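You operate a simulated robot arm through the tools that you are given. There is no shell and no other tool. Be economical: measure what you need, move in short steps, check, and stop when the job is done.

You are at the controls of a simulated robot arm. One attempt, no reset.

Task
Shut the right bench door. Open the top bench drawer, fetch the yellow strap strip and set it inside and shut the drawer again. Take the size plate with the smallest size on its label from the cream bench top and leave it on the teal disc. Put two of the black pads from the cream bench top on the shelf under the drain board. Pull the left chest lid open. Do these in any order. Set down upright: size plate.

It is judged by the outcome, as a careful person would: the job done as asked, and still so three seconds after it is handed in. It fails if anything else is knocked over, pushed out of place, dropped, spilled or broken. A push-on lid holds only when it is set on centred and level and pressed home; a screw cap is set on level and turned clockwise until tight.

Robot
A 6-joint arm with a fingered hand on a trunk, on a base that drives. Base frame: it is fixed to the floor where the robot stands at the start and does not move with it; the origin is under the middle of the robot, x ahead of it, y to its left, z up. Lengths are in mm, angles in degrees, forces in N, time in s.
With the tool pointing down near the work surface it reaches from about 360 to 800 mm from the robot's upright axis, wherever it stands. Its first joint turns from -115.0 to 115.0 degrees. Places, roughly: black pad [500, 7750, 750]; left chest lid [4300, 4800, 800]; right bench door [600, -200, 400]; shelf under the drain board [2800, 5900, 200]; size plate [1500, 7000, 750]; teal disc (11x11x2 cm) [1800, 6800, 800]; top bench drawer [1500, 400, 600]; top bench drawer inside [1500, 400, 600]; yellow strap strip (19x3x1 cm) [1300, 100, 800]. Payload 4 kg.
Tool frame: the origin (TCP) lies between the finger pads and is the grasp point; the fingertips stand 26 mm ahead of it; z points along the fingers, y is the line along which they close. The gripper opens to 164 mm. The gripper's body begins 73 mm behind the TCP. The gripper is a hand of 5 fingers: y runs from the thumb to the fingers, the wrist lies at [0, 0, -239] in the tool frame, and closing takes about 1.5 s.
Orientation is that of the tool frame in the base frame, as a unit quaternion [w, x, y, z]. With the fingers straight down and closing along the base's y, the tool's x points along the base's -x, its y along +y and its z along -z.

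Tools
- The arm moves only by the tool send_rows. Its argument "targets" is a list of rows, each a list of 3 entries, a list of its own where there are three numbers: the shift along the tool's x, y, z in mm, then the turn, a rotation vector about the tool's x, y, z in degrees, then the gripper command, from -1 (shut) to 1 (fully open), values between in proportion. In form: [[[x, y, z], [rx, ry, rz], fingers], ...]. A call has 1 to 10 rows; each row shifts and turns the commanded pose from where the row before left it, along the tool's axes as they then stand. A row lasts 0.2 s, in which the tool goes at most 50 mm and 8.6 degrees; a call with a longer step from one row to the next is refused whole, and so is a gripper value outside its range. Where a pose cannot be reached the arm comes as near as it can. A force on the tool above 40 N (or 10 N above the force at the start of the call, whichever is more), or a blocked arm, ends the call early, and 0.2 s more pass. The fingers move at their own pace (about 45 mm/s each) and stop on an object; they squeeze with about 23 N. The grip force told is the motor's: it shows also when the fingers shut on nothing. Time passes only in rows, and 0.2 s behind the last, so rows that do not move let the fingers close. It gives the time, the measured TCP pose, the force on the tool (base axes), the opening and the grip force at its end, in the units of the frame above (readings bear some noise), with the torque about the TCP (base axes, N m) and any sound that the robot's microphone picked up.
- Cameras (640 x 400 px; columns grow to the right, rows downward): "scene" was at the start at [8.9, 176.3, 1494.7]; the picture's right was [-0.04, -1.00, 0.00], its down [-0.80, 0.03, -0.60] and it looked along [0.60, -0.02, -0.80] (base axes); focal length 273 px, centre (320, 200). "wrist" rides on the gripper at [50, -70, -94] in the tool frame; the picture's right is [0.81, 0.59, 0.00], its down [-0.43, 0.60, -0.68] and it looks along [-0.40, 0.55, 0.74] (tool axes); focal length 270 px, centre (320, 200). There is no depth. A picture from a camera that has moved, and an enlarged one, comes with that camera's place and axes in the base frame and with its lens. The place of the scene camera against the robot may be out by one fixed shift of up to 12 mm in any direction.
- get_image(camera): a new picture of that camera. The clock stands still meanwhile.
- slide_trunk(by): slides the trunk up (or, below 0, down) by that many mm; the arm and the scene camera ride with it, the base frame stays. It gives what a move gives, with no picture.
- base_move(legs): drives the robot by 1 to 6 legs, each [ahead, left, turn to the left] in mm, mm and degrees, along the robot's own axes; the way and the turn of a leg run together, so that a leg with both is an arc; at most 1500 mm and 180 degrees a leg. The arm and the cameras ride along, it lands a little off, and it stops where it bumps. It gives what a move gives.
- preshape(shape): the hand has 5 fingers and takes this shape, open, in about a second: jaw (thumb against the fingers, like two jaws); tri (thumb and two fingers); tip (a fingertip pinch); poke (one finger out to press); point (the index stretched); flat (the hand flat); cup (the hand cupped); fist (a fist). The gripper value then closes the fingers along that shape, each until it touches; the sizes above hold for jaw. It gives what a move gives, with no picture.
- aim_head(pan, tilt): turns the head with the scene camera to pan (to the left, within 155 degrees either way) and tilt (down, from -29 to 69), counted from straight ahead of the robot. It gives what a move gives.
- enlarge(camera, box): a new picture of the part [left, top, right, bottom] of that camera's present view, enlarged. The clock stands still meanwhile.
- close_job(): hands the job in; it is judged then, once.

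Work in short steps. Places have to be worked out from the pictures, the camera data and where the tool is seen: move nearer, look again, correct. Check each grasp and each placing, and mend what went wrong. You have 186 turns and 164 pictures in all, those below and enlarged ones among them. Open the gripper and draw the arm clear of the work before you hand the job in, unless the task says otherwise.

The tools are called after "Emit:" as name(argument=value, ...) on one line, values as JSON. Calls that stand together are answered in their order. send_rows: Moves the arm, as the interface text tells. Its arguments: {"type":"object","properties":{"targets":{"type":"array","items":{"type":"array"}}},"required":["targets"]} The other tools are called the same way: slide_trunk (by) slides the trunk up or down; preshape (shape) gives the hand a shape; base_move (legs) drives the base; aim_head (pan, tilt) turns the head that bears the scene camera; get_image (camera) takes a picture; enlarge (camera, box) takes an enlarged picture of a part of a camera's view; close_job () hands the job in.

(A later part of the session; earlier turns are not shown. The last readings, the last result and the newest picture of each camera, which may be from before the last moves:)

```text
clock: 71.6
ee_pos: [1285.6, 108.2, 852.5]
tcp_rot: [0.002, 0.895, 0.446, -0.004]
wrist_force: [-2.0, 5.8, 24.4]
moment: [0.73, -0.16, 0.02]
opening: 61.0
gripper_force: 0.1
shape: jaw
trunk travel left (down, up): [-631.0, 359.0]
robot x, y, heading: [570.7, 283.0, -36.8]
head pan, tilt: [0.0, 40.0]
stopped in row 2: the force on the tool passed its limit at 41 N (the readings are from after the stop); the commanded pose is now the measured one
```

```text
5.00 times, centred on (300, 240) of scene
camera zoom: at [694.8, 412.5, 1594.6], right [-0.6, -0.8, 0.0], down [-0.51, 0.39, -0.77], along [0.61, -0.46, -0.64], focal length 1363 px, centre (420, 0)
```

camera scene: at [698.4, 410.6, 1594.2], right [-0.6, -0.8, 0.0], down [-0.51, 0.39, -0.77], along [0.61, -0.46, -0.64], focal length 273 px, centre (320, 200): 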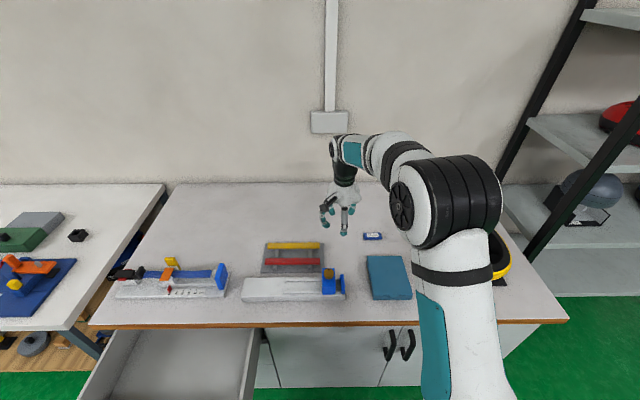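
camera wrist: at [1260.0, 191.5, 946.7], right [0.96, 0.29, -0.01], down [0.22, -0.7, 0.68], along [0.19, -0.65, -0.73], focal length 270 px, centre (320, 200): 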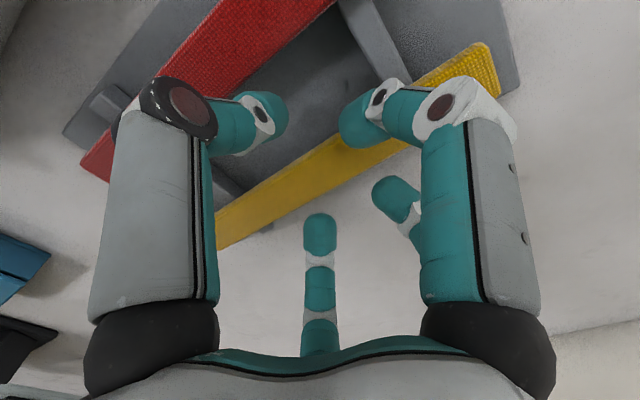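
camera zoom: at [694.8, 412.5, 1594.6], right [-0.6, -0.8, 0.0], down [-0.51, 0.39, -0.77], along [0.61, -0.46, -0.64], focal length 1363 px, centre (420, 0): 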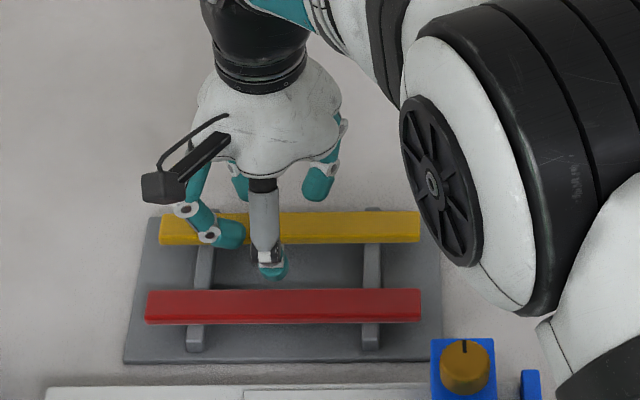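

One digit landed on the strip (force 24 N up). Lift off, try the fingertip-pinch shape and inspect it.

Emit:
send_rows(targets=[[[0, 0, -20], [0, 0, 0], -0.2], [[0, 0, -40], [0, 0, 0], 0], [[0, 0, -40], [0, 0, 0], 0]])

Emit:
preshape(shape="tip")

Emit:
get_image(camera="wrist")

Emit:
enlarge(camera="scene", box=[240, 160, 360, 280])

```text
clock: 72.4
ee_pos: [1286.9, 106.2, 948.6]
tcp_rot: [-0.001, 0.895, 0.446, -0.008]
wrist_force: [-1.1, -0.8, 0.3]
moment: [0.03, -0.02, -0.02]
opening: 81.4
gripper_force: 0.0
shape: jaw
trunk travel left (down, up): [-631.0, 359.0]
robot x, y, heading: [571.6, 282.1, -36.9]
head pan, tilt: [0.0, 40.0]
```

```text
clock: 73.3
ee_pos: [1287.0, 105.8, 946.8]
tcp_rot: [-0.001, 0.895, 0.446, -0.007]
wrist_force: [-0.1, -0.7, 0.5]
moment: [-0.01, 0.0, 0.04]
opening: 164.0
gripper_force: 0.0
shape: tip
trunk travel left (down, up): [-631.0, 359.0]
robot x, y, heading: [570.6, 284.6, -37.0]
head pan, tilt: [0.0, 40.0]
```

```text
128 pictures are left
camera wrist: at [1263.5, 189.3, 1041.8], right [0.96, 0.29, -0.02], down [0.22, -0.7, 0.68], along [0.19, -0.65, -0.74], focal length 270 px, centre (320, 200)
```

wrist: 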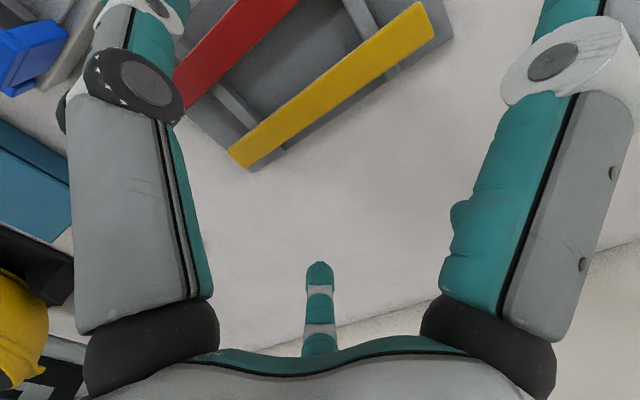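

```text
3.33 times, centred on (300, 220) of scene
camera zoom: at [697.7, 411.4, 1594.2], right [-0.6, -0.8, 0.0], down [-0.51, 0.39, -0.77], along [0.61, -0.46, -0.64], focal length 909 px, centre (387, 133)
```

zoom: 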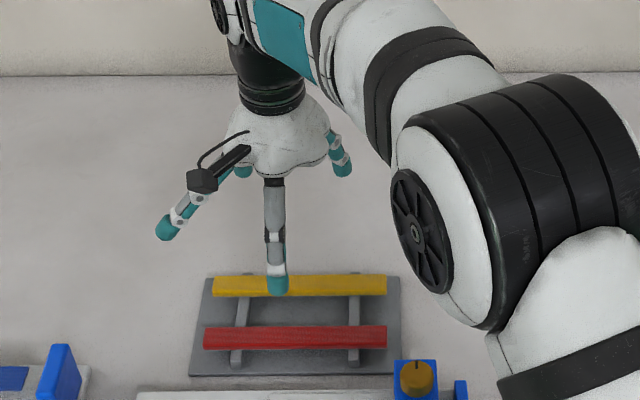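

The strip hasn't moved. Close the tip pinch partway to see which digits meet and where.

Emit:
send_rows(targets=[[[0, 0, 0], [0, 0, 0], -0.4], [[0, 0, 0], [0, 0, 0], -0.4], [[0, 0, 0], [0, 0, 0], -0.4], [[0, 0, 0], [0, 0, 0], -0.4], [[0, 0, 0], [0, 0, 0], -0.4], [[0, 0, 0], [0, 0, 0], -0.4]])

Emit:
get_image(camera="wrist")

Emit:
enlarge(camera="scene", box=[240, 160, 360, 280])

```text
clock: 74.7
ee_pos: [1288.3, 107.1, 948.0]
tcp_rot: [-0.002, 0.895, 0.446, -0.007]
wrist_force: [-0.6, 0.0, 1.1]
moment: [0.01, 0.01, 0.01]
opening: 49.5
gripper_force: 0.2
shape: tip
trunk travel left (down, up): [-631.0, 359.0]
robot x, y, heading: [570.9, 287.1, -36.9]
head pan, tilt: [0.0, 40.0]
```

```text
126 pictures are left
camera wrist: at [1263.6, 189.3, 1042.1], right [0.96, 0.29, -0.02], down [0.22, -0.7, 0.68], along [0.19, -0.65, -0.74], focal length 270 px, centre (320, 200)
```

wrist: 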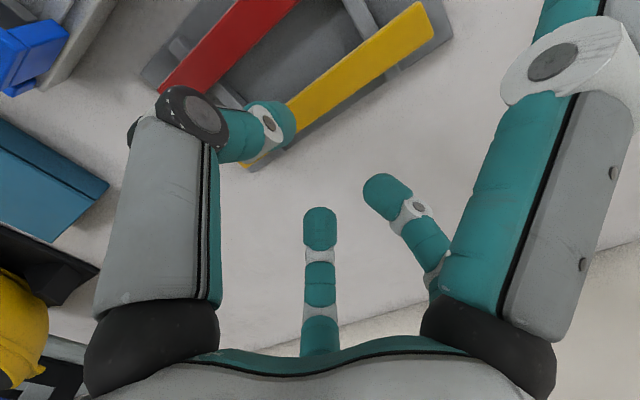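

```text
3.33 times, centred on (300, 220) of scene
camera zoom: at [697.6, 411.4, 1594.2], right [-0.6, -0.8, 0.0], down [-0.51, 0.39, -0.77], along [0.61, -0.46, -0.64], focal length 909 px, centre (387, 133)
```

zoom: 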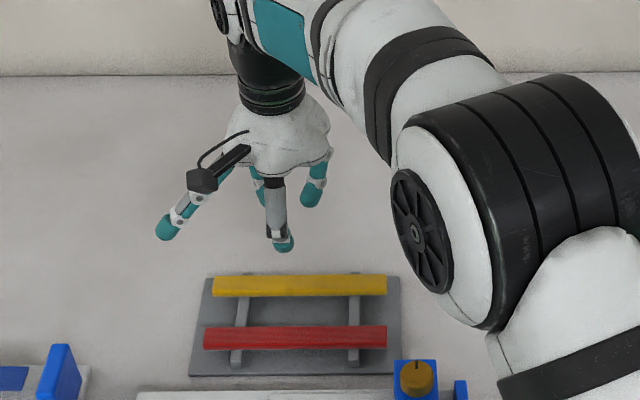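

In tip shape the odd digit stays out of the way, and thumb plus two fingers straddle the strip. TCP is at n 966; descend with ~56 mm opening.

Emit:
send_rows(targets=[[[0, 0, 30], [0, 0, 0], -0.3], [[0, 0, 30], [0, 0, 0], -0.3], [[0, 0, 25], [0, 0, 0], -0.3], [[0, 0, 15], [0, 0, 0], -0.3], [[0, 0, 10], [0, 0, 0], -0.3]])

Emit:
get_image(camera="wrist")

Emit:
enlarge(camera="scene", box=[240, 190, 340, 290])

```text
clock: 75.9
ee_pos: [1285.5, 106.7, 837.2]
tcp_rot: [-0.002, 0.895, 0.446, -0.008]
wrist_force: [-0.6, 0.5, 0.5]
moment: [0.01, -0.02, 0.0]
opening: 57.1
gripper_force: 0.2
shape: tip
trunk travel left (down, up): [-631.0, 359.0]
robot x, y, heading: [572.0, 288.1, -36.7]
head pan, tilt: [0.0, 40.0]
```

```text
124 pictures are left
camera wrist: at [1260.6, 189.9, 932.3], right [0.96, 0.29, -0.01], down [0.22, -0.7, 0.68], along [0.19, -0.65, -0.74], focal length 270 px, centre (320, 200)
```

wrist: 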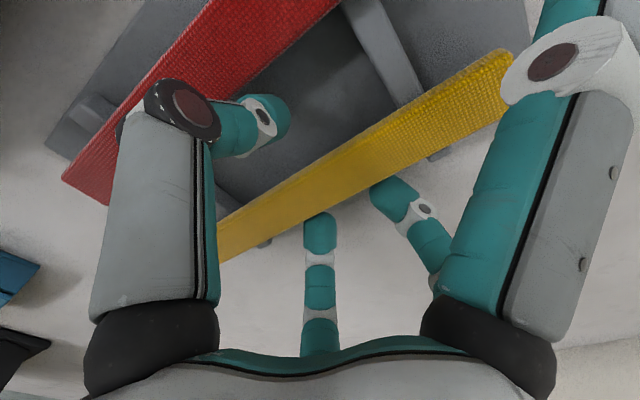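

```text
4.00 times, centred on (290, 240) of scene
camera zoom: at [697.7, 411.4, 1594.3], right [-0.6, -0.8, 0.0], down [-0.51, 0.39, -0.77], along [0.61, -0.46, -0.64], focal length 1090 px, centre (440, 40)
```

zoom: 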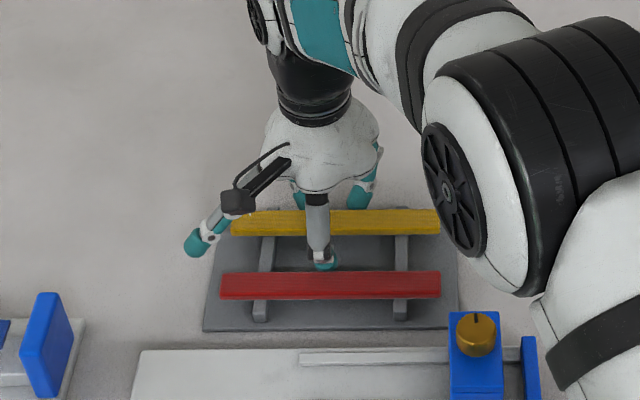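

Strip is between thumb and fingers. Go 8 mm lower and close.

Emit:
send_rows(targets=[[[0, 0, 5], [0, 0, 0], -0.3], [[0, 0, 4], [0, 0, 0], -0.3], [[0, 0, 0], [0, 0, 0], -1], [[0, 0, 0], [0, 0, 0], -1], [[0, 0, 0], [0, 0, 0], -1], [[0, 0, 0], [0, 0, 0], -1], [[0, 0, 0], [0, 0, 0], -1]])

Emit:
get_image(camera="wrist")

```text
clock: 77.5
ee_pos: [1285.1, 106.6, 828.2]
tcp_rot: [-0.001, 0.895, 0.446, -0.007]
wrist_force: [-0.3, 0.4, 2.0]
moment: [0.05, -0.01, -0.01]
opening: 14.0
gripper_force: 23.1
shape: tip
trunk travel left (down, up): [-631.0, 359.0]
robot x, y, heading: [570.2, 281.5, -36.8]
head pan, tilt: [0.0, 40.0]
```

```text
122 pictures are left
camera wrist: at [1259.6, 189.8, 923.2], right [0.96, 0.29, -0.02], down [0.22, -0.7, 0.68], along [0.19, -0.65, -0.74], focal length 270 px, centre (320, 200)
```

wrist: 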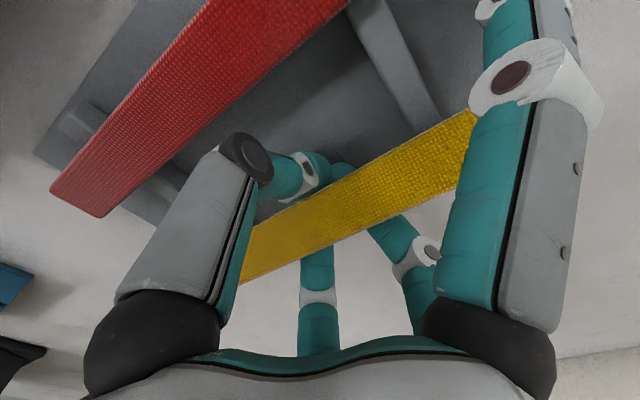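

Opening 14 mm with grip force; lift 40 mm and check that the strip comes along.

Emit:
send_rows(targets=[[[0, 0, -10], [0, 0, 0], -1], [[0, 0, -15], [0, 0, 0], -1], [[0, 0, -20], [0, 0, 0], -1], [[0, 0, 0], [0, 0, 0], -1]])

Emit:
enlarge(camera="scene", box=[240, 190, 340, 290])

Emit:
get_image(camera="wrist")

```text
clock: 78.5
ee_pos: [1284.7, 106.1, 876.0]
tcp_rot: [-0.001, 0.895, 0.446, -0.007]
wrist_force: [-1.0, -0.2, -0.1]
moment: [0.02, 0.0, 0.03]
opening: 13.8
gripper_force: 23.0
shape: tip
trunk travel left (down, up): [-631.0, 359.0]
robot x, y, heading: [574.2, 285.9, -37.2]
head pan, tilt: [0.0, 40.0]
```

```text
4.00 times, centred on (290, 240) of scene
camera zoom: at [697.7, 411.4, 1594.2], right [-0.6, -0.8, 0.0], down [-0.51, 0.39, -0.77], along [0.61, -0.46, -0.64], focal length 1090 px, centre (440, 40)
```

zoom: 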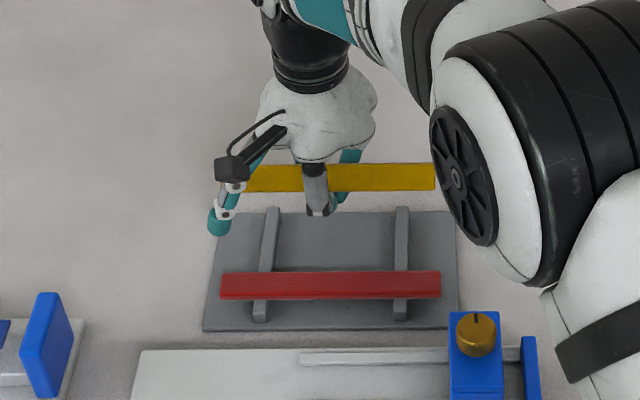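

```text
120 pictures are left
camera wrist: at [1260.8, 190.0, 968.7], right [0.96, 0.29, -0.02], down [0.22, -0.7, 0.68], along [0.19, -0.65, -0.74], focal length 270 px, centre (320, 200)
```

wrist: 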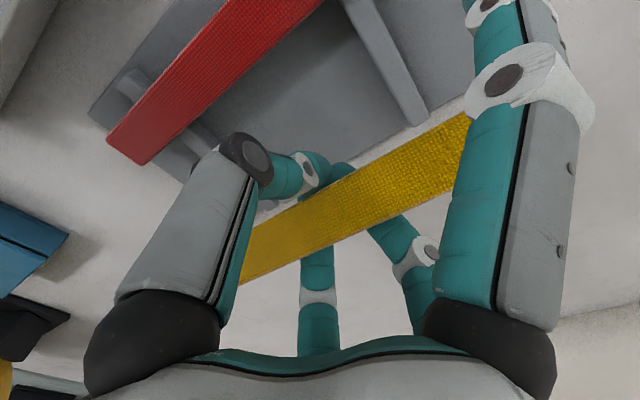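

Strip is held. Raise clear of the fixtures, then carry it over the open drawer (target n≈575, l≈1100).

Emit:
send_rows(targets=[[[0, 0, -35], [0, 0, 0], -1], [[0, 0, -35], [0, 0, 0], -1], [[0, 0, -30], [0, 0, 0], -1]])

Emit:
send_rows(targets=[[[24, -39, 0], [0, 0, 0], -1], [[24, -39, 0], [0, 0, 0], -1], [[24, -39, 0], [0, 0, 0], -1], [[24, -39, 0], [0, 0, 0], -1], [[24, -39, 0], [0, 0, 0], -1], [[24, -39, 0], [0, 0, 0], -1], [[24, -39, 0], [0, 0, 0], -1], [[24, -39, 0], [0, 0, 0], -1], [[24, -39, 0], [0, 0, 0], -1], [[24, -39, 0], [0, 0, 0], -1]])

Emit:
aim_head(pan=35, tilt=55)

Emit:
get_image(camera="scene")

Emit:
get_image(camera="wrist")

```text
clock: 79.3
ee_pos: [1287.5, 106.1, 973.8]
tcp_rot: [-0.001, 0.895, 0.446, -0.007]
wrist_force: [0.0, 0.5, -0.5]
moment: [0.02, 0.01, 0.02]
opening: 13.8
gripper_force: 23.1
shape: tip
trunk travel left (down, up): [-631.0, 359.0]
robot x, y, heading: [572.0, 286.0, -37.2]
head pan, tilt: [0.0, 40.0]
```

```text
clock: 81.5
ee_pos: [1117.1, 535.4, 975.5]
tcp_rot: [-0.001, 0.895, 0.446, -0.007]
wrist_force: [0.0, 0.6, -1.2]
moment: [-0.03, 0.01, 0.0]
opening: 13.8
gripper_force: 23.2
shape: tip
trunk travel left (down, up): [-631.0, 359.0]
robot x, y, heading: [564.4, 282.6, -36.7]
head pan, tilt: [0.0, 40.0]
```

```text
clock: 82.5
ee_pos: [1116.5, 533.4, 974.9]
tcp_rot: [-0.001, 0.895, 0.446, -0.007]
wrist_force: [-0.5, -0.2, 0.2]
moment: [0.0, 0.04, 0.0]
opening: 13.8
gripper_force: 22.8
shape: tip
trunk travel left (down, up): [-631.0, 359.0]
robot x, y, heading: [570.5, 284.9, -36.7]
head pan, tilt: [35.0, 55.0]
```

```text
119 pictures are left
camera scene: at [701.7, 460.2, 1573.6], right [-0.03, -1.0, 0.0], down [-0.82, 0.03, -0.57], along [0.57, -0.02, -0.82], focal length 273 px, centre (320, 200)
```

scene: 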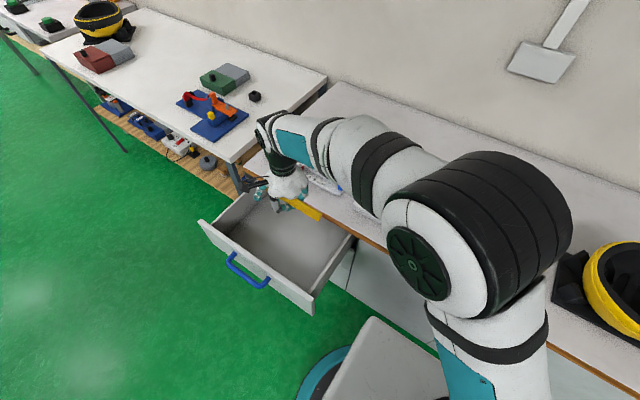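

```text
118 pictures are left
camera wrist: at [1093.6, 617.1, 1068.4], right [0.96, 0.29, -0.02], down [0.22, -0.7, 0.68], along [0.19, -0.65, -0.74], focal length 270 px, centre (320, 200)
```

wrist: 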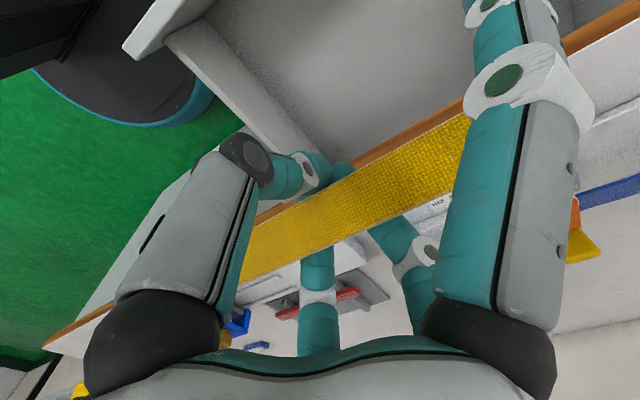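

TCP sits over the drawer interior (l 945–1390, n 460–690). Lower into it in steps.

Emit:
send_rows(targets=[[[0, 0, 35], [0, 0, 0], -1], [[0, 0, 35], [0, 0, 0], -1], [[0, 0, 35], [0, 0, 0], -1], [[0, 0, 35], [0, 0, 0], -1], [[0, 0, 35], [0, 0, 0], -1], [[0, 0, 35], [0, 0, 0], -1], [[0, 0, 30], [0, 0, 0], -1]])

Emit:
get_image(camera="wrist")

Emit:
enlarge(camera="scene", box=[180, 120, 380, 320])

```text
clock: 84.1
ee_pos: [1116.2, 534.0, 734.2]
tcp_rot: [-0.001, 0.895, 0.446, -0.008]
wrist_force: [0.1, -0.2, 0.0]
moment: [0.0, -0.01, 0.0]
opening: 13.6
gripper_force: 22.6
shape: tip
trunk travel left (down, up): [-631.0, 359.0]
robot x, y, heading: [568.9, 284.4, -36.9]
head pan, tilt: [35.0, 55.0]
```

```text
117 pictures are left
camera wrist: at [1091.9, 618.0, 828.1], right [0.96, 0.29, -0.02], down [0.22, -0.7, 0.68], along [0.19, -0.65, -0.74], focal length 270 px, centre (320, 200)
```

wrist: 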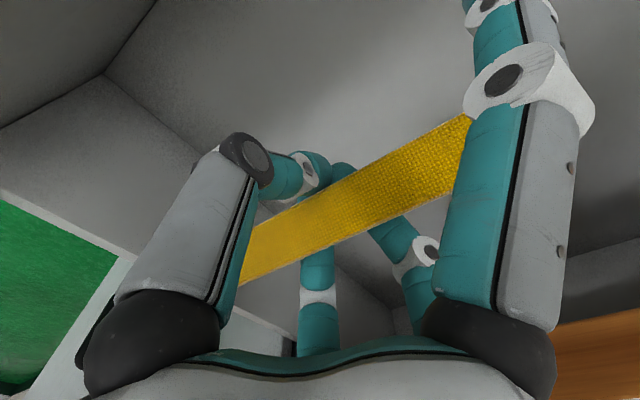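

```text
2.00 times, centred on (280, 220) of scene
camera zoom: at [702.0, 460.4, 1573.5], right [-0.03, -1.0, 0.0], down [-0.82, 0.03, -0.57], along [0.57, -0.02, -0.82], focal length 545 px, centre (400, 160)
```

zoom: 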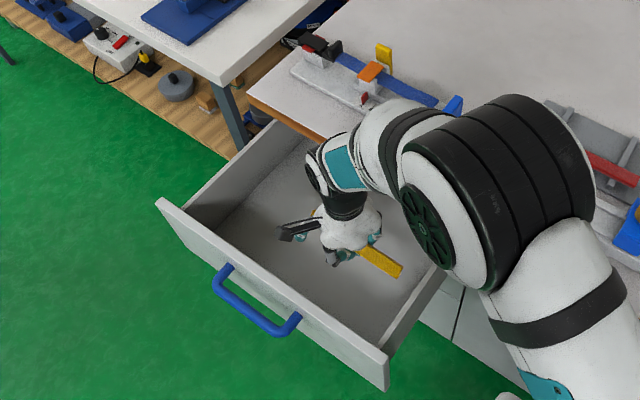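

Inside the drawer mouth and clear of the walls. Continue down slowly until contact.

Emit:
send_rows(targets=[[[0, 0, 20], [0, 0, 0], -1], [[0, 0, 15], [0, 0, 0], -1], [[0, 0, 10], [0, 0, 0], -1], [[0, 0, 10], [0, 0, 0], -1], [[0, 0, 8], [0, 0, 0], -1], [[0, 0, 8], [0, 0, 0], -1], [[0, 0, 8], [0, 0, 0], -1], [[0, 0, 8], [0, 0, 0], -1], [[0, 0, 8], [0, 0, 0], -1]])

Emit:
get_image(camera="wrist")

```text
clock: 86.1
ee_pos: [1116.0, 532.9, 638.8]
tcp_rot: [-0.001, 0.895, 0.446, -0.007]
wrist_force: [0.2, -0.1, -0.1]
moment: [-0.01, 0.01, -0.02]
opening: 13.8
gripper_force: 22.9
shape: tip
trunk travel left (down, up): [-631.0, 359.0]
robot x, y, heading: [574.0, 285.4, -37.0]
head pan, tilt: [35.0, 55.0]
```

```text
115 pictures are left
camera wrist: at [1090.2, 616.1, 732.9], right [0.96, 0.29, -0.02], down [0.22, -0.7, 0.68], along [0.19, -0.65, -0.74], focal length 270 px, centre (320, 200)
```

wrist: 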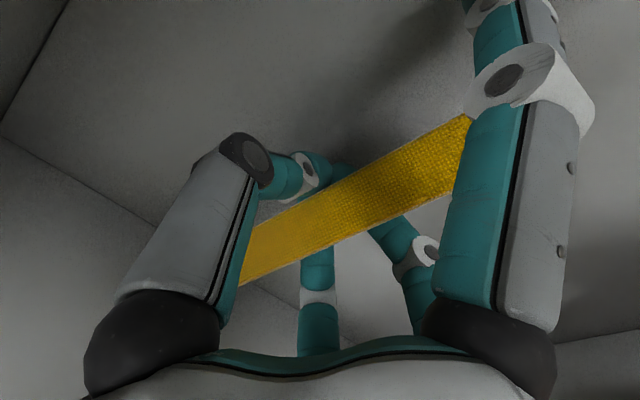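

No contact yet; keep lowering in small steps.

Emit:
send_rows(targets=[[[0, 0, 6], [0, 0, 0], -1], [[0, 0, 6], [0, 0, 0], -1], [[0, 0, 6], [0, 0, 0], -1], [[0, 0, 6], [0, 0, 0], -1], [[0, 0, 6], [0, 0, 0], -1], [[0, 0, 6], [0, 0, 0], -1]])

Emit:
enlarge(camera="scene", box=[180, 120, 380, 320])

```text
clock: 86.9
ee_pos: [1119.3, 533.4, 627.8]
tcp_rot: [-0.002, 0.895, 0.446, -0.003]
wrist_force: [-4.6, -4.9, 25.8]
moment: [-0.13, 0.09, 0.01]
opening: 15.0
gripper_force: 23.0
shape: tip
trunk travel left (down, up): [-631.0, 359.0]
robot x, y, heading: [572.7, 285.7, -37.1]
head pan, tilt: [35.0, 55.0]
stopped in row 4: the force on the tool passed its limit at 46 N (the readings are from after the stop); the commanded pose is now the measured one
```

```text
2.00 times, centred on (280, 220) of scene
camera zoom: at [699.3, 458.6, 1574.3], right [-0.03, -1.0, 0.0], down [-0.82, 0.03, -0.57], along [0.57, -0.02, -0.82], focal length 545 px, centre (400, 160)
```

zoom: 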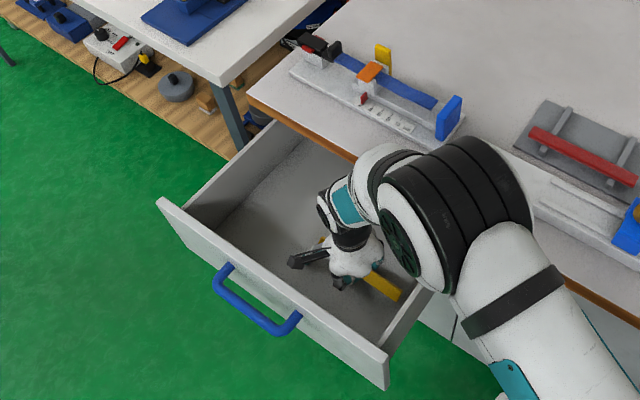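

Fingertips are on the drawer floor. Ease up 4 mm, then open to release the strip.

Emit:
send_rows(targets=[[[0, 0, -4], [0, 0, 0], -1], [[0, 0, 0], [0, 0, 0], -0.5], [[0, 0, 0], [0, 0, 0], 0], [[0, 0, 0], [0, 0, 0], 0], [[0, 0, 0], [0, 0, 0], 0.2], [[0, 0, 0], [0, 0, 0], 0.2]])

Emit:
get_image(camera="wrist")

```text
clock: 88.3
ee_pos: [1119.2, 534.6, 632.3]
tcp_rot: [0.0, 0.895, 0.447, -0.003]
wrist_force: [-1.1, 0.4, 32.3]
moment: [-0.02, -0.08, -0.01]
opening: 83.9
gripper_force: 0.0
shape: tip
trunk travel left (down, up): [-631.0, 359.0]
robot x, y, heading: [570.0, 284.6, -37.0]
head pan, tilt: [35.0, 55.0]
```

```text
113 pictures are left
camera wrist: at [1092.8, 617.1, 725.9], right [0.96, 0.29, 0.0], down [0.22, -0.7, 0.68], along [0.19, -0.65, -0.74], focal length 270 px, centre (320, 200)
```

wrist: 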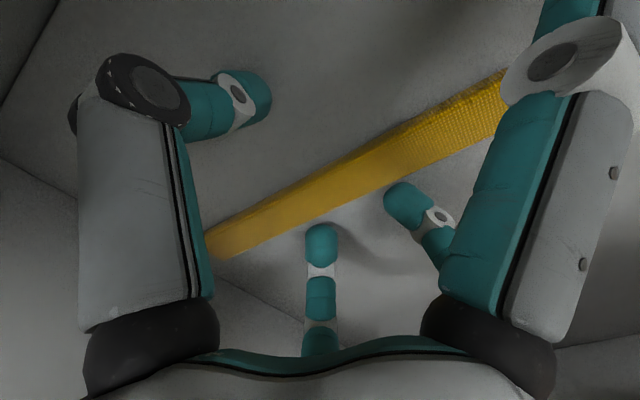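

Strip released on the drawer floor. Lift the hand out.

Emit:
send_rows(targets=[[[0, 0, -20], [0, 0, 0], 0.2], [[0, 0, -40], [0, 0, 0], 0.2], [[0, 0, -45], [0, 0, 0], 0.2], [[0, 0, -45], [0, 0, 0], 0.2], [[0, 0, -45], [0, 0, 0], 0.2], [[0, 0, -45], [0, 0, 0], 0.2], [[0, 0, -45], [0, 0, 0], 0.2]])

Emit:
enlarge(camera="scene", box=[180, 120, 380, 320])

```text
clock: 89.9
ee_pos: [1122.0, 532.6, 912.7]
tcp_rot: [-0.002, 0.895, 0.447, -0.004]
wrist_force: [0.5, 0.0, 0.0]
moment: [0.01, -0.01, -0.02]
opening: 97.7
gripper_force: 0.1
shape: tip
trunk travel left (down, up): [-631.0, 359.0]
robot x, y, heading: [571.3, 282.4, -36.9]
head pan, tilt: [35.0, 55.0]
```

```text
2.00 times, centred on (280, 220) of scene
camera zoom: at [701.2, 459.9, 1573.6], right [-0.03, -1.0, 0.0], down [-0.82, 0.03, -0.57], along [0.57, -0.02, -0.82], focal length 545 px, centre (400, 160)
```

zoom: 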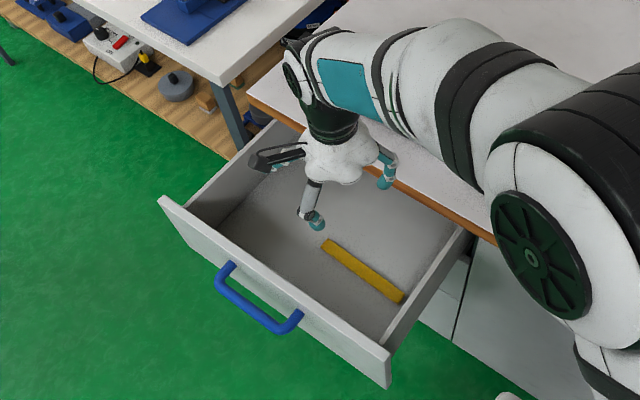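

Strip lies flat in the drawer. Back away from the bench, bring the arm forward, and prepare to push the drawer shut.

Emit:
base_move(legs=[[-800, 0, 0]])

Emit:
send_rows(targets=[[[-33, 29, 0], [0, 0, 0], -1], [[-33, 29, 0], [0, 0, 0], -1], [[-33, 29, 0], [0, 0, 0], -1], [[-33, 29, 0], [0, 0, 0], -1], [[-33, 29, 0], [0, 0, 0], -1], [[-33, 29, 0], [0, 0, 0], -1], [[-33, 29, 0], [0, 0, 0], -1], [[-33, 29, 0], [0, 0, 0], -1], [[-33, 29, 0], [0, 0, 0], -1], [[-33, 29, 0], [0, 0, 0], -1]])

Emit:
preshape(shape="jaw")

Emit:
send_rows(targets=[[[0, 10, 0], [-8.5, 0, 0], -1], [[0, 10, 0], [-8.5, 0, 0], -1], [[0, 10, 0], [-8.5, 0, 0], -1], [[0, 8, 5], [-8.5, 0, 0], -1], [[0, 6, 6], [-8.5, 0, 0], -1], [[0, 5, 8], [-8.5, 0, 0], -1], [[0, 0, 10], [-8.5, 0, 0], -1], [[0, 0, 10], [-8.5, 0, 0], -1], [[0, 0, 10], [-8.5, 0, 0], -1], [[0, 0, 10], [-8.5, 0, 0], -1]])

Emit:
aim_head(pan=0, tilt=40)

```text
clock: 94.3
ee_pos: [469.2, 1021.2, 912.5]
tcp_rot: [-0.001, 0.894, 0.449, -0.005]
wrist_force: [0.0, -0.5, -0.8]
moment: [0.0, -0.01, 0.0]
opening: 97.8
gripper_force: 0.1
shape: tip
trunk travel left (down, up): [-631.0, 359.0]
robot x, y, heading: [-80.2, 767.7, -36.6]
head pan, tilt: [35.0, 55.0]
```

```text
clock: 96.5
ee_pos: [506.1, 582.7, 911.7]
tcp_rot: [-0.001, 0.894, 0.449, -0.004]
wrist_force: [0.4, -0.2, 0.4]
moment: [0.04, -0.02, -0.03]
opening: 0.0
gripper_force: 23.3
shape: tip
trunk travel left (down, up): [-631.0, 359.0]
robot x, y, heading: [-79.2, 772.5, -36.3]
head pan, tilt: [35.0, 55.0]
```

```text
clock: 97.4
ee_pos: [505.6, 584.8, 912.2]
tcp_rot: [-0.002, 0.894, 0.449, -0.005]
wrist_force: [0.5, -0.5, -0.4]
moment: [0.02, 0.01, 0.01]
opening: 163.9
gripper_force: 0.1
shape: jaw
trunk travel left (down, up): [-631.0, 359.0]
robot x, y, heading: [-79.2, 768.9, -36.5]
head pan, tilt: [35.0, 55.0]
```

```text
clock: 99.6
ee_pos: [580.7, 528.7, 894.4]
tcp_rot: [0.604, 0.659, 0.336, 0.297]
wrist_force: [-0.2, 0.2, -0.8]
moment: [0.02, 0.0, -0.01]
opening: 0.0
gripper_force: 12.0
shape: jaw
trunk travel left (down, up): [-631.0, 359.0]
robot x, y, heading: [-77.3, 768.6, -36.1]
head pan, tilt: [35.0, 55.0]
```

```text
clock: 100.6
ee_pos: [580.0, 528.7, 893.9]
tcp_rot: [0.605, 0.659, 0.335, 0.295]
wrist_force: [0.4, 0.0, -0.2]
moment: [-0.02, -0.02, -0.01]
opening: 0.2
gripper_force: 23.3
shape: jaw
trunk travel left (down, up): [-631.0, 359.0]
robot x, y, heading: [-77.6, 766.7, -36.4]
head pan, tilt: [0.0, 40.0]
```

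Move left to the drawer centre and lower to z≈640, then approach.

Emit:
base_move(legs=[[0, 410, -0.4]])

Emit:
slide_trunk(by=-255)

Emit:
base_move(legs=[[180, 0, 0]])

Emit:
get_image(camera="scene")

```text
clock: 103.1
ee_pos: [826.3, 861.6, 894.6]
tcp_rot: [0.604, 0.659, 0.336, 0.296]
wrist_force: [0.2, -0.1, -0.5]
moment: [0.01, -0.01, -0.01]
opening: 0.1
gripper_force: 22.5
shape: jaw
trunk travel left (down, up): [-631.0, 359.0]
robot x, y, heading: [165.5, 1103.2, -36.2]
head pan, tilt: [0.0, 40.0]
```

```text
clock: 105.8
ee_pos: [826.6, 861.8, 639.9]
tcp_rot: [0.604, 0.66, 0.336, 0.296]
wrist_force: [0.1, 0.2, -0.2]
moment: [-0.02, 0.01, 0.01]
opening: 0.0
gripper_force: 22.7
shape: jaw
trunk travel left (down, up): [-376.0, 614.0]
robot x, y, heading: [168.8, 1099.7, -36.7]
head pan, tilt: [0.0, 40.0]
```

```text
clock: 107.3
ee_pos: [970.4, 754.0, 639.7]
tcp_rot: [0.603, 0.66, 0.335, 0.296]
wrist_force: [0.3, 0.4, 1.1]
moment: [-0.01, -0.02, 0.0]
opening: 0.1
gripper_force: 23.3
shape: jaw
trunk travel left (down, up): [-376.0, 614.0]
robot x, y, heading: [310.7, 997.3, -36.4]
head pan, tilt: [0.0, 40.0]
```

```text
111 pictures are left
camera scene: at [437.4, 1122.0, 1339.2], right [-0.6, -0.8, 0.0], down [-0.52, 0.38, -0.77], along [0.62, -0.46, -0.64], focal length 273 px, centre (320, 200)
```

scene: 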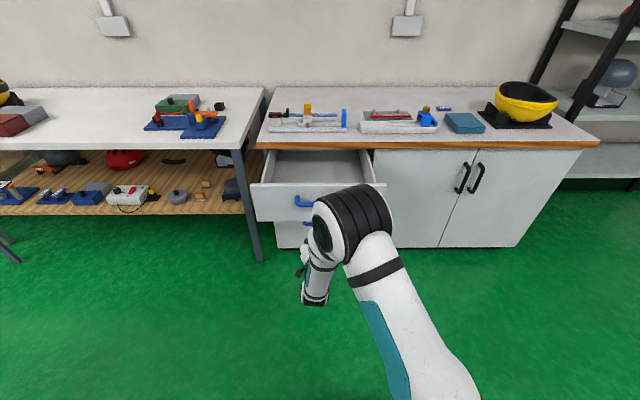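

Hand is centred in front of the drawer, elbow stays well behind it. Push by driving ahead.

Emit:
base_move(legs=[[300, 0, 0]])

Emit:
get_image(camera="scene")

```text
clock: 109.3
ee_pos: [1209.2, 574.2, 638.3]
tcp_rot: [0.605, 0.66, 0.335, 0.294]
wrist_force: [0.7, -0.7, 0.2]
moment: [0.0, 0.02, 0.02]
opening: 0.2
gripper_force: 23.3
shape: jaw
trunk travel left (down, up): [-376.0, 614.0]
robot x, y, heading: [553.7, 814.9, -36.3]
head pan, tilt: [0.0, 40.0]
```

```text
110 pictures are left
camera scene: at [677.0, 944.0, 1339.2], right [-0.6, -0.8, 0.0], down [-0.52, 0.38, -0.77], along [0.61, -0.46, -0.64], focal length 273 px, centre (320, 200)
```

scene: 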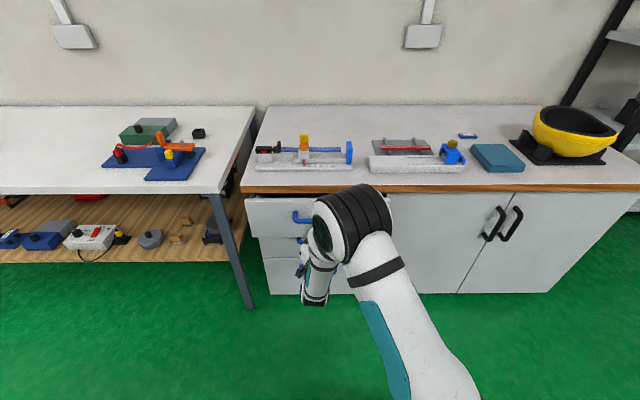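

Drawer nearly shut. Drive 60 more and finish with the arm until resistance.

Emit:
base_move(legs=[[60, 0, 0]])

Emit:
send_rows(targets=[[[0, 0, 6], [0, 0, 0], -1], [[0, 0, 6], [0, 0, 0], -1], [[0, 0, 6], [0, 0, 0], -1], [[0, 0, 5], [0, 0, 0], -1], [[0, 0, 5], [0, 0, 0], -1], [[0, 0, 5], [0, 0, 0], -1], [[0, 0, 5], [0, 0, 0], -1], [[0, 0, 5], [0, 0, 0], -1]])

Emit:
get_image(camera="scene")

```text
clock: 110.3
ee_pos: [1257.8, 539.1, 639.0]
tcp_rot: [0.604, 0.66, 0.335, 0.294]
wrist_force: [0.2, 0.0, -1.0]
moment: [0.01, 0.01, 0.03]
opening: 0.0
gripper_force: 22.8
shape: jaw
trunk travel left (down, up): [-376.0, 614.0]
robot x, y, heading: [596.8, 780.4, -36.4]
head pan, tilt: [0.0, 40.0]
```

```text
clock: 111.0
ee_pos: [1264.4, 534.9, 637.0]
tcp_rot: [0.604, 0.66, 0.338, 0.293]
wrist_force: [-14.5, 7.9, 4.0]
moment: [-0.16, -0.23, -0.02]
opening: 0.2
gripper_force: 23.1
shape: jaw
trunk travel left (down, up): [-376.0, 614.0]
robot x, y, heading: [595.9, 780.7, -36.6]
head pan, tilt: [0.0, 40.0]
stopped in row 3: the force on the tool passed its limit at 49 N (the readings are from after the stop); the commanded pose is now the measured one
```

```text
109 pictures are left
camera scene: at [722.3, 909.9, 1339.4], right [-0.6, -0.8, 0.0], down [-0.52, 0.38, -0.77], along [0.62, -0.46, -0.64], focal length 273 px, centre (320, 200)
```

scene: 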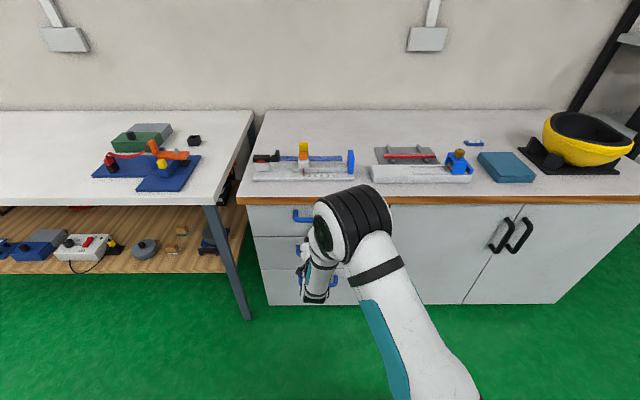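

Drawer is against its stop. Back off and verify the drawer and door.

Emit:
base_move(legs=[[-450, 0, 0]])

Emit:
slide_trunk(by=260)

Emit:
get_image(camera="scene")

```text
clock: 113.7
ee_pos: [907.0, 798.7, 636.9]
tcp_rot: [0.604, 0.66, 0.336, 0.295]
wrist_force: [0.6, 0.9, 0.8]
moment: [-0.01, 0.0, 0.01]
opening: 0.0
gripper_force: 23.1
shape: jaw
trunk travel left (down, up): [-376.0, 614.0]
robot x, y, heading: [240.8, 1044.8, -36.9]
head pan, tilt: [0.0, 40.0]
```

```text
clock: 116.3
ee_pos: [907.7, 798.8, 896.5]
tcp_rot: [0.603, 0.661, 0.336, 0.293]
wrist_force: [-0.1, -0.3, 0.1]
moment: [0.0, 0.0, 0.03]
opening: 0.2
gripper_force: 22.6
shape: jaw
trunk travel left (down, up): [-636.0, 354.0]
robot x, y, heading: [240.9, 1047.1, -36.6]
head pan, tilt: [0.0, 40.0]
```

```text
108 pictures are left
camera scene: at [366.9, 1174.8, 1599.2], right [-0.6, -0.8, 0.0], down [-0.52, 0.38, -0.77], along [0.61, -0.46, -0.64], focal length 273 px, centre (320, 200)
```

scene: 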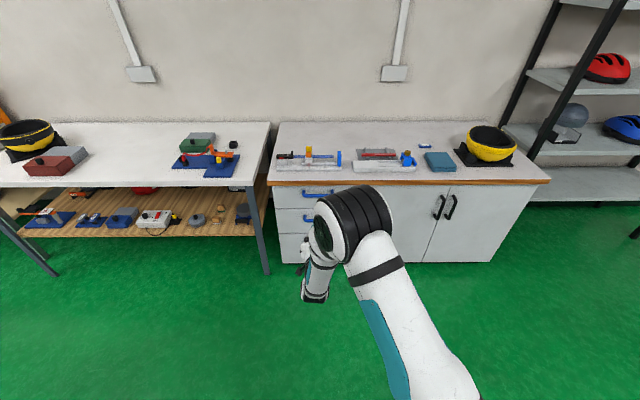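

Both are shut. Turn to face the far end of the room (heading ~53°) and bring the hand pointing down for travel.

Emit:
base_move(legs=[[-100, 0, 0], [0, 0, 90]])

Emit:
send_rows(targets=[[[0, 0, -8], [8.5, 0, 0], -1], [[0, 0, -8], [8.5, 0, 0], -1], [[0, 0, -8], [8.5, 0, 0], -1], [[0, -5, -5], [8.5, 0, 0], -1], [[0, -6, -5], [8.5, 0, 0], -1], [[0, -7, -5], [8.5, 0, 0], -1], [[0, -8, -5], [8.5, 0, 0], -1], [[0, -8, 0], [8.5, 0, 0], -1], [[0, -8, 0], [8.5, 0, 0], -1], [[0, -8, 0], [8.5, 0, 0], -1]])

Emit:
aim_head(pan=0, tilt=15)

Emit:
get_image(camera="scene")

```text
clock: 121.2
ee_pos: [438.8, 1761.6, 896.8]
tcp_rot: [0.234, 0.246, 0.699, 0.629]
wrist_force: [-0.8, 0.8, -0.8]
moment: [0.02, -0.01, -0.02]
opening: 0.2
gripper_force: 23.3
shape: jaw
trunk travel left (down, up): [-636.0, 354.0]
robot x, y, heading: [159.5, 1106.2, 50.9]
head pan, tilt: [0.0, 40.0]
```

```text
clock: 123.4
ee_pos: [388.2, 1701.1, 892.0]
tcp_rot: [0.006, 0.339, 0.941, -0.01]
wrist_force: [0.5, -0.3, -0.6]
moment: [0.03, -0.01, -0.03]
opening: 0.0
gripper_force: 22.8
shape: jaw
trunk travel left (down, up): [-636.0, 354.0]
robot x, y, heading: [161.0, 1109.5, 50.4]
head pan, tilt: [0.0, 40.0]
```

```text
clock: 124.3
ee_pos: [389.9, 1701.9, 892.0]
tcp_rot: [0.006, 0.339, 0.941, -0.009]
wrist_force: [0.3, -0.7, -0.4]
moment: [0.01, 0.01, -0.02]
opening: 0.2
gripper_force: 23.2
shape: jaw
trunk travel left (down, up): [-636.0, 354.0]
robot x, y, heading: [158.0, 1108.9, 50.5]
head pan, tilt: [0.0, 15.0]
```

```text
107 pictures are left
camera scene: at [33.1, 1244.3, 1638.7], right [0.77, -0.63, 0.0], down [-0.16, -0.2, -0.97], along [0.61, 0.75, -0.26], focal length 273 px, centre (320, 200)
```

scene: 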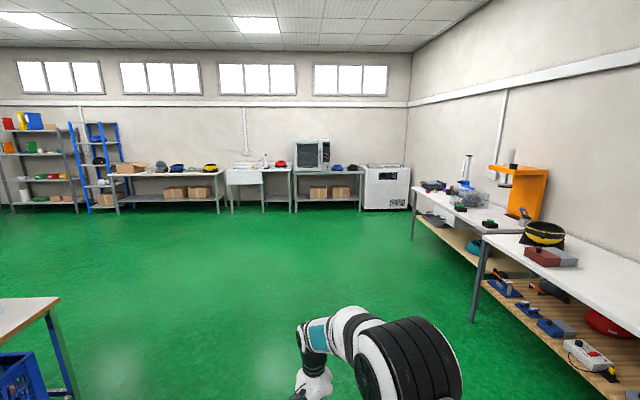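

Path is clear; drive toward the chest in the far right corner.

Emit:
base_move(legs=[[0, 0, 2.6], [1400, 0, 0], [1400, 0, 0], [900, -700, 0]])

Emit:
aim_head(pan=-12, tilt=30)

Emit:
get_image(camera="scene")

```text
clock: 143.8
ee_pos: [3138.2, 4273.4, 892.2]
tcp_rot: [0.007, 0.313, 0.95, -0.008]
wrist_force: [0.5, -0.1, -0.5]
moment: [-0.01, 0.02, 0.01]
opening: 0.0
gripper_force: 22.8
shape: jaw
trunk travel left (down, up): [-636.0, 354.0]
robot x, y, heading: [2941.8, 3669.4, 54.0]
head pan, tilt: [0.0, 15.0]
```

```text
clock: 144.5
ee_pos: [3136.1, 4273.6, 891.4]
tcp_rot: [0.006, 0.314, 0.949, -0.009]
wrist_force: [-0.3, 0.4, 0.6]
moment: [0.0, 0.02, 0.0]
opening: 0.0
gripper_force: 23.1
shape: jaw
trunk travel left (down, up): [-636.0, 354.0]
robot x, y, heading: [2943.0, 3666.9, 54.0]
head pan, tilt: [-12.0, 30.0]
```

```text
106 pictures are left
camera scene: at [2819.2, 3782.7, 1614.7], right [0.67, -0.74, 0.0], down [-0.37, -0.33, -0.87], along [0.65, 0.58, -0.5], focal length 273 px, centre (320, 200)
```

scene: 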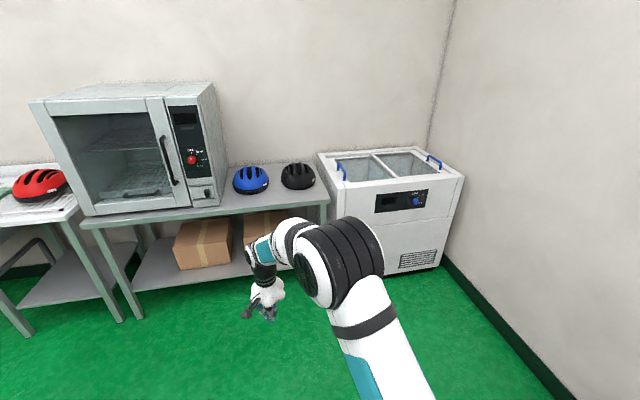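

The chest has two glass lids with blue handles. Zoom in on it.

Emit:
enlarge(camera="scene", box=[300, 125, 480, 240])

```text
3.48 times, centred on (390, 182) of scene
camera zoom: at [2819.2, 3782.7, 1614.7], right [0.67, -0.74, 0.0], down [-0.37, -0.33, -0.87], along [0.65, 0.58, -0.5], focal length 948 px, centre (76, 261)
```

zoom: 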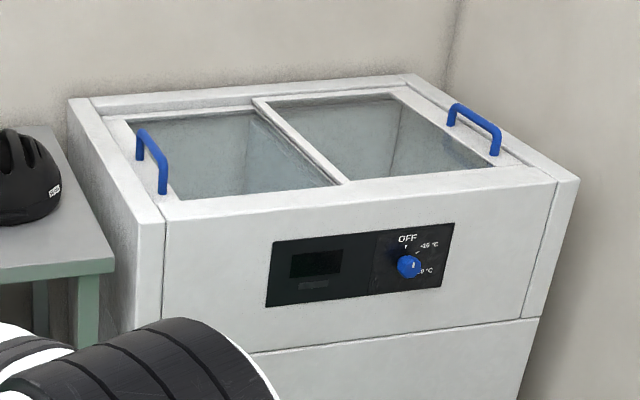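

These are sliding lids; the left lid's handle (n≈490, l 6410–6570) must go right. Drive up in front of the chest, first right, then ahead, with the hand raised.

Emit:
slide_trunk(by=80)

Emit:
base_move(legs=[[300, -490, -0.9], [750, 0, 0]])

Emit:
get_image(camera="scene")

```text
clock: 145.7
ee_pos: [3137.4, 4274.4, 971.5]
tcp_rot: [0.006, 0.313, 0.95, -0.008]
wrist_force: [-0.4, -0.3, -0.4]
moment: [-0.03, -0.02, -0.01]
opening: 0.0
gripper_force: 23.2
shape: jaw
trunk travel left (down, up): [-716.0, 274.0]
robot x, y, heading: [2937.2, 3669.9, 54.0]
head pan, tilt: [-12.0, 30.0]
```

```text
clock: 148.3
ee_pos: [3590.9, 4246.7, 970.7]
tcp_rot: [0.006, 0.312, 0.95, -0.01]
wrist_force: [0.2, 0.6, -0.7]
moment: [-0.03, 0.03, 0.01]
opening: 0.0
gripper_force: 22.9
shape: jaw
trunk travel left (down, up): [-716.0, 274.0]
robot x, y, heading: [3396.1, 3640.8, 53.9]
head pan, tilt: [-12.0, 30.0]
stopped in leg 1: the robot was blocked; the commanded pose is now the measured one
```

```text
104 pictures are left
camera scene: at [3274.0, 3756.4, 1694.5], right [0.67, -0.74, 0.0], down [-0.37, -0.34, -0.86], along [0.64, 0.58, -0.5], focal length 273 px, centre (320, 200)
```

scene: 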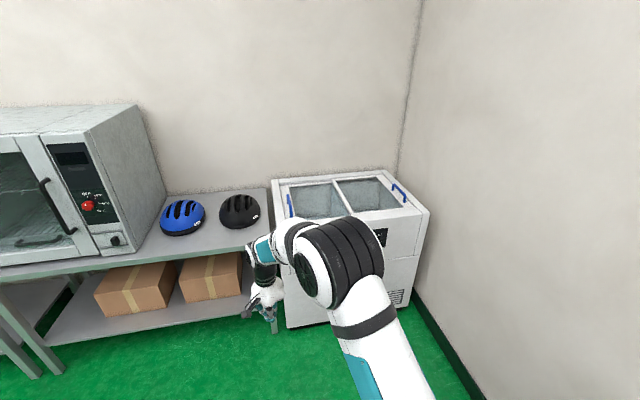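

Blocked on the right, probably by the side bench. Look there.

Emit:
aim_head(pan=-90, tilt=55)

Emit:
get_image(camera="scene")

```text
clock: 149.8
ee_pos: [3590.7, 4244.1, 971.3]
tcp_rot: [0.006, 0.311, 0.95, -0.008]
wrist_force: [0.1, -0.8, 0.1]
moment: [0.0, 0.01, 0.01]
opening: 0.1
gripper_force: 22.7
shape: jaw
trunk travel left (down, up): [-716.0, 274.0]
robot x, y, heading: [3394.4, 3637.7, 54.0]
head pan, tilt: [-90.0, 55.0]
```

```text
103 pictures are left
camera scene: at [3263.2, 3650.4, 1658.6], right [-0.59, -0.81, 0.0], down [-0.66, 0.48, -0.57], along [0.46, -0.34, -0.82], focal length 273 px, centre (320, 200)
```

scene: 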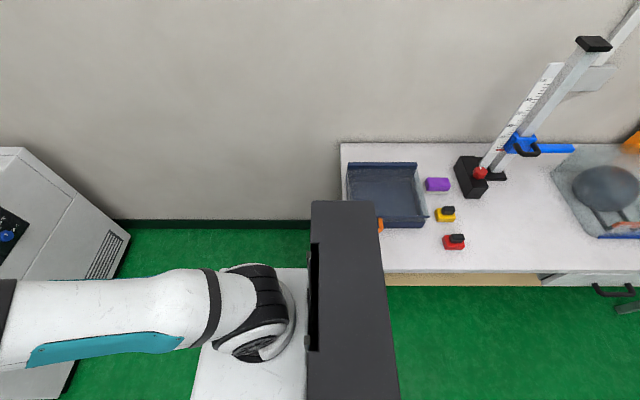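

The column touched the end of the side bench. Step left, go ahead past the bench, then right.

Emit:
base_move(legs=[[0, 60, -0.9], [560, 0, 0], [0, -170, 0], [300, 0, 0]])

Emit:
aim_head(pan=0, tilt=45)

Emit:
get_image(camera="scene")

```text
clock: 156.2
ee_pos: [4193.2, 4859.9, 972.5]
tcp_rot: [0.006, 0.317, 0.948, -0.009]
wrist_force: [0.2, 0.7, 0.3]
moment: [0.02, 0.01, -0.01]
opening: 0.0
gripper_force: 23.4
shape: jaw
trunk travel left (down, up): [-716.0, 274.0]
robot x, y, heading: [3993.2, 4254.2, 53.8]
head pan, tilt: [-90.0, 55.0]
```

```text
clock: 157.9
ee_pos: [4193.6, 4859.8, 971.7]
tcp_rot: [0.006, 0.318, 0.948, -0.008]
wrist_force: [-0.1, 0.0, -0.6]
moment: [0.05, -0.03, -0.03]
opening: 0.0
gripper_force: 22.8
shape: jaw
trunk travel left (down, up): [-716.0, 274.0]
robot x, y, heading: [3993.5, 4257.6, 53.5]
head pan, tilt: [0.0, 45.0]
```

```text
102 pictures are left
camera scene: at [3851.2, 4377.4, 1672.0], right [0.8, -0.6, 0.0], down [-0.42, -0.57, -0.71], along [0.42, 0.57, -0.71], focal length 273 px, centre (320, 200)
```

scene: 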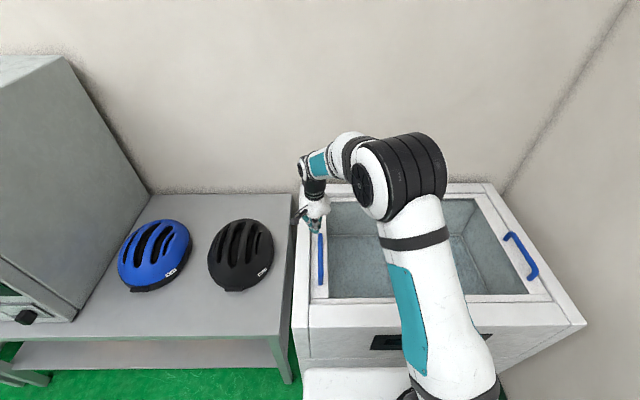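

My first height guess was low; handle now triangulates to n≈450, l≈6210–6400, z≈910. Check with the wrist camera before descending.

Emit:
get_image(camera="wrist")

Emit:
enlarge(camera="scene", box=[270, 160, 390, 310])

```text
101 pictures are left
camera wrist: at [4109.6, 4836.5, 1066.0], right [-0.29, 0.96, -0.02], down [0.7, 0.23, 0.68], along [0.65, 0.18, -0.74], focal length 270 px, centre (320, 200)
```

wrist: 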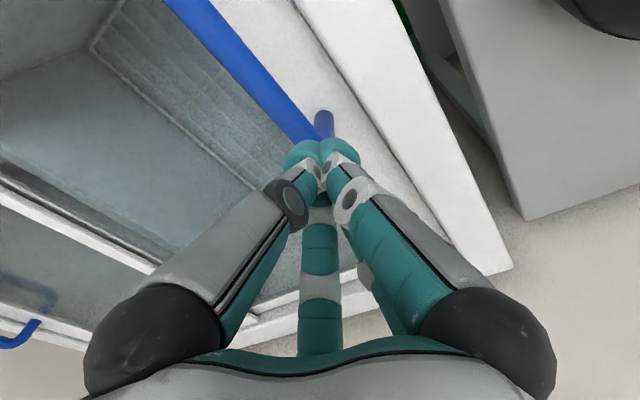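

```text
2.67 times, centred on (330, 235) of scene
camera zoom: at [3851.2, 4377.4, 1672.0], right [0.8, -0.6, 0.0], down [-0.42, -0.57, -0.71], along [0.42, 0.57, -0.71], focal length 727 px, centre (293, 107)
```

zoom: 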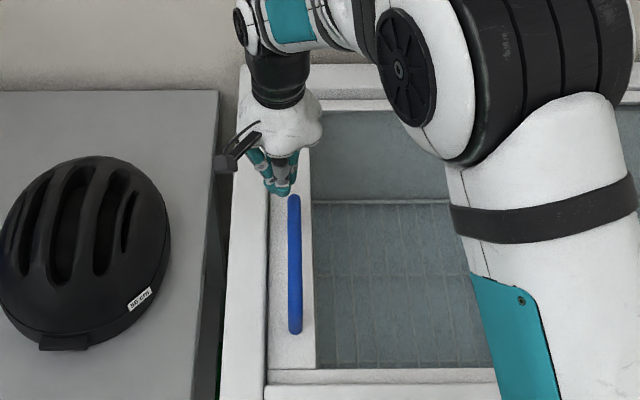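

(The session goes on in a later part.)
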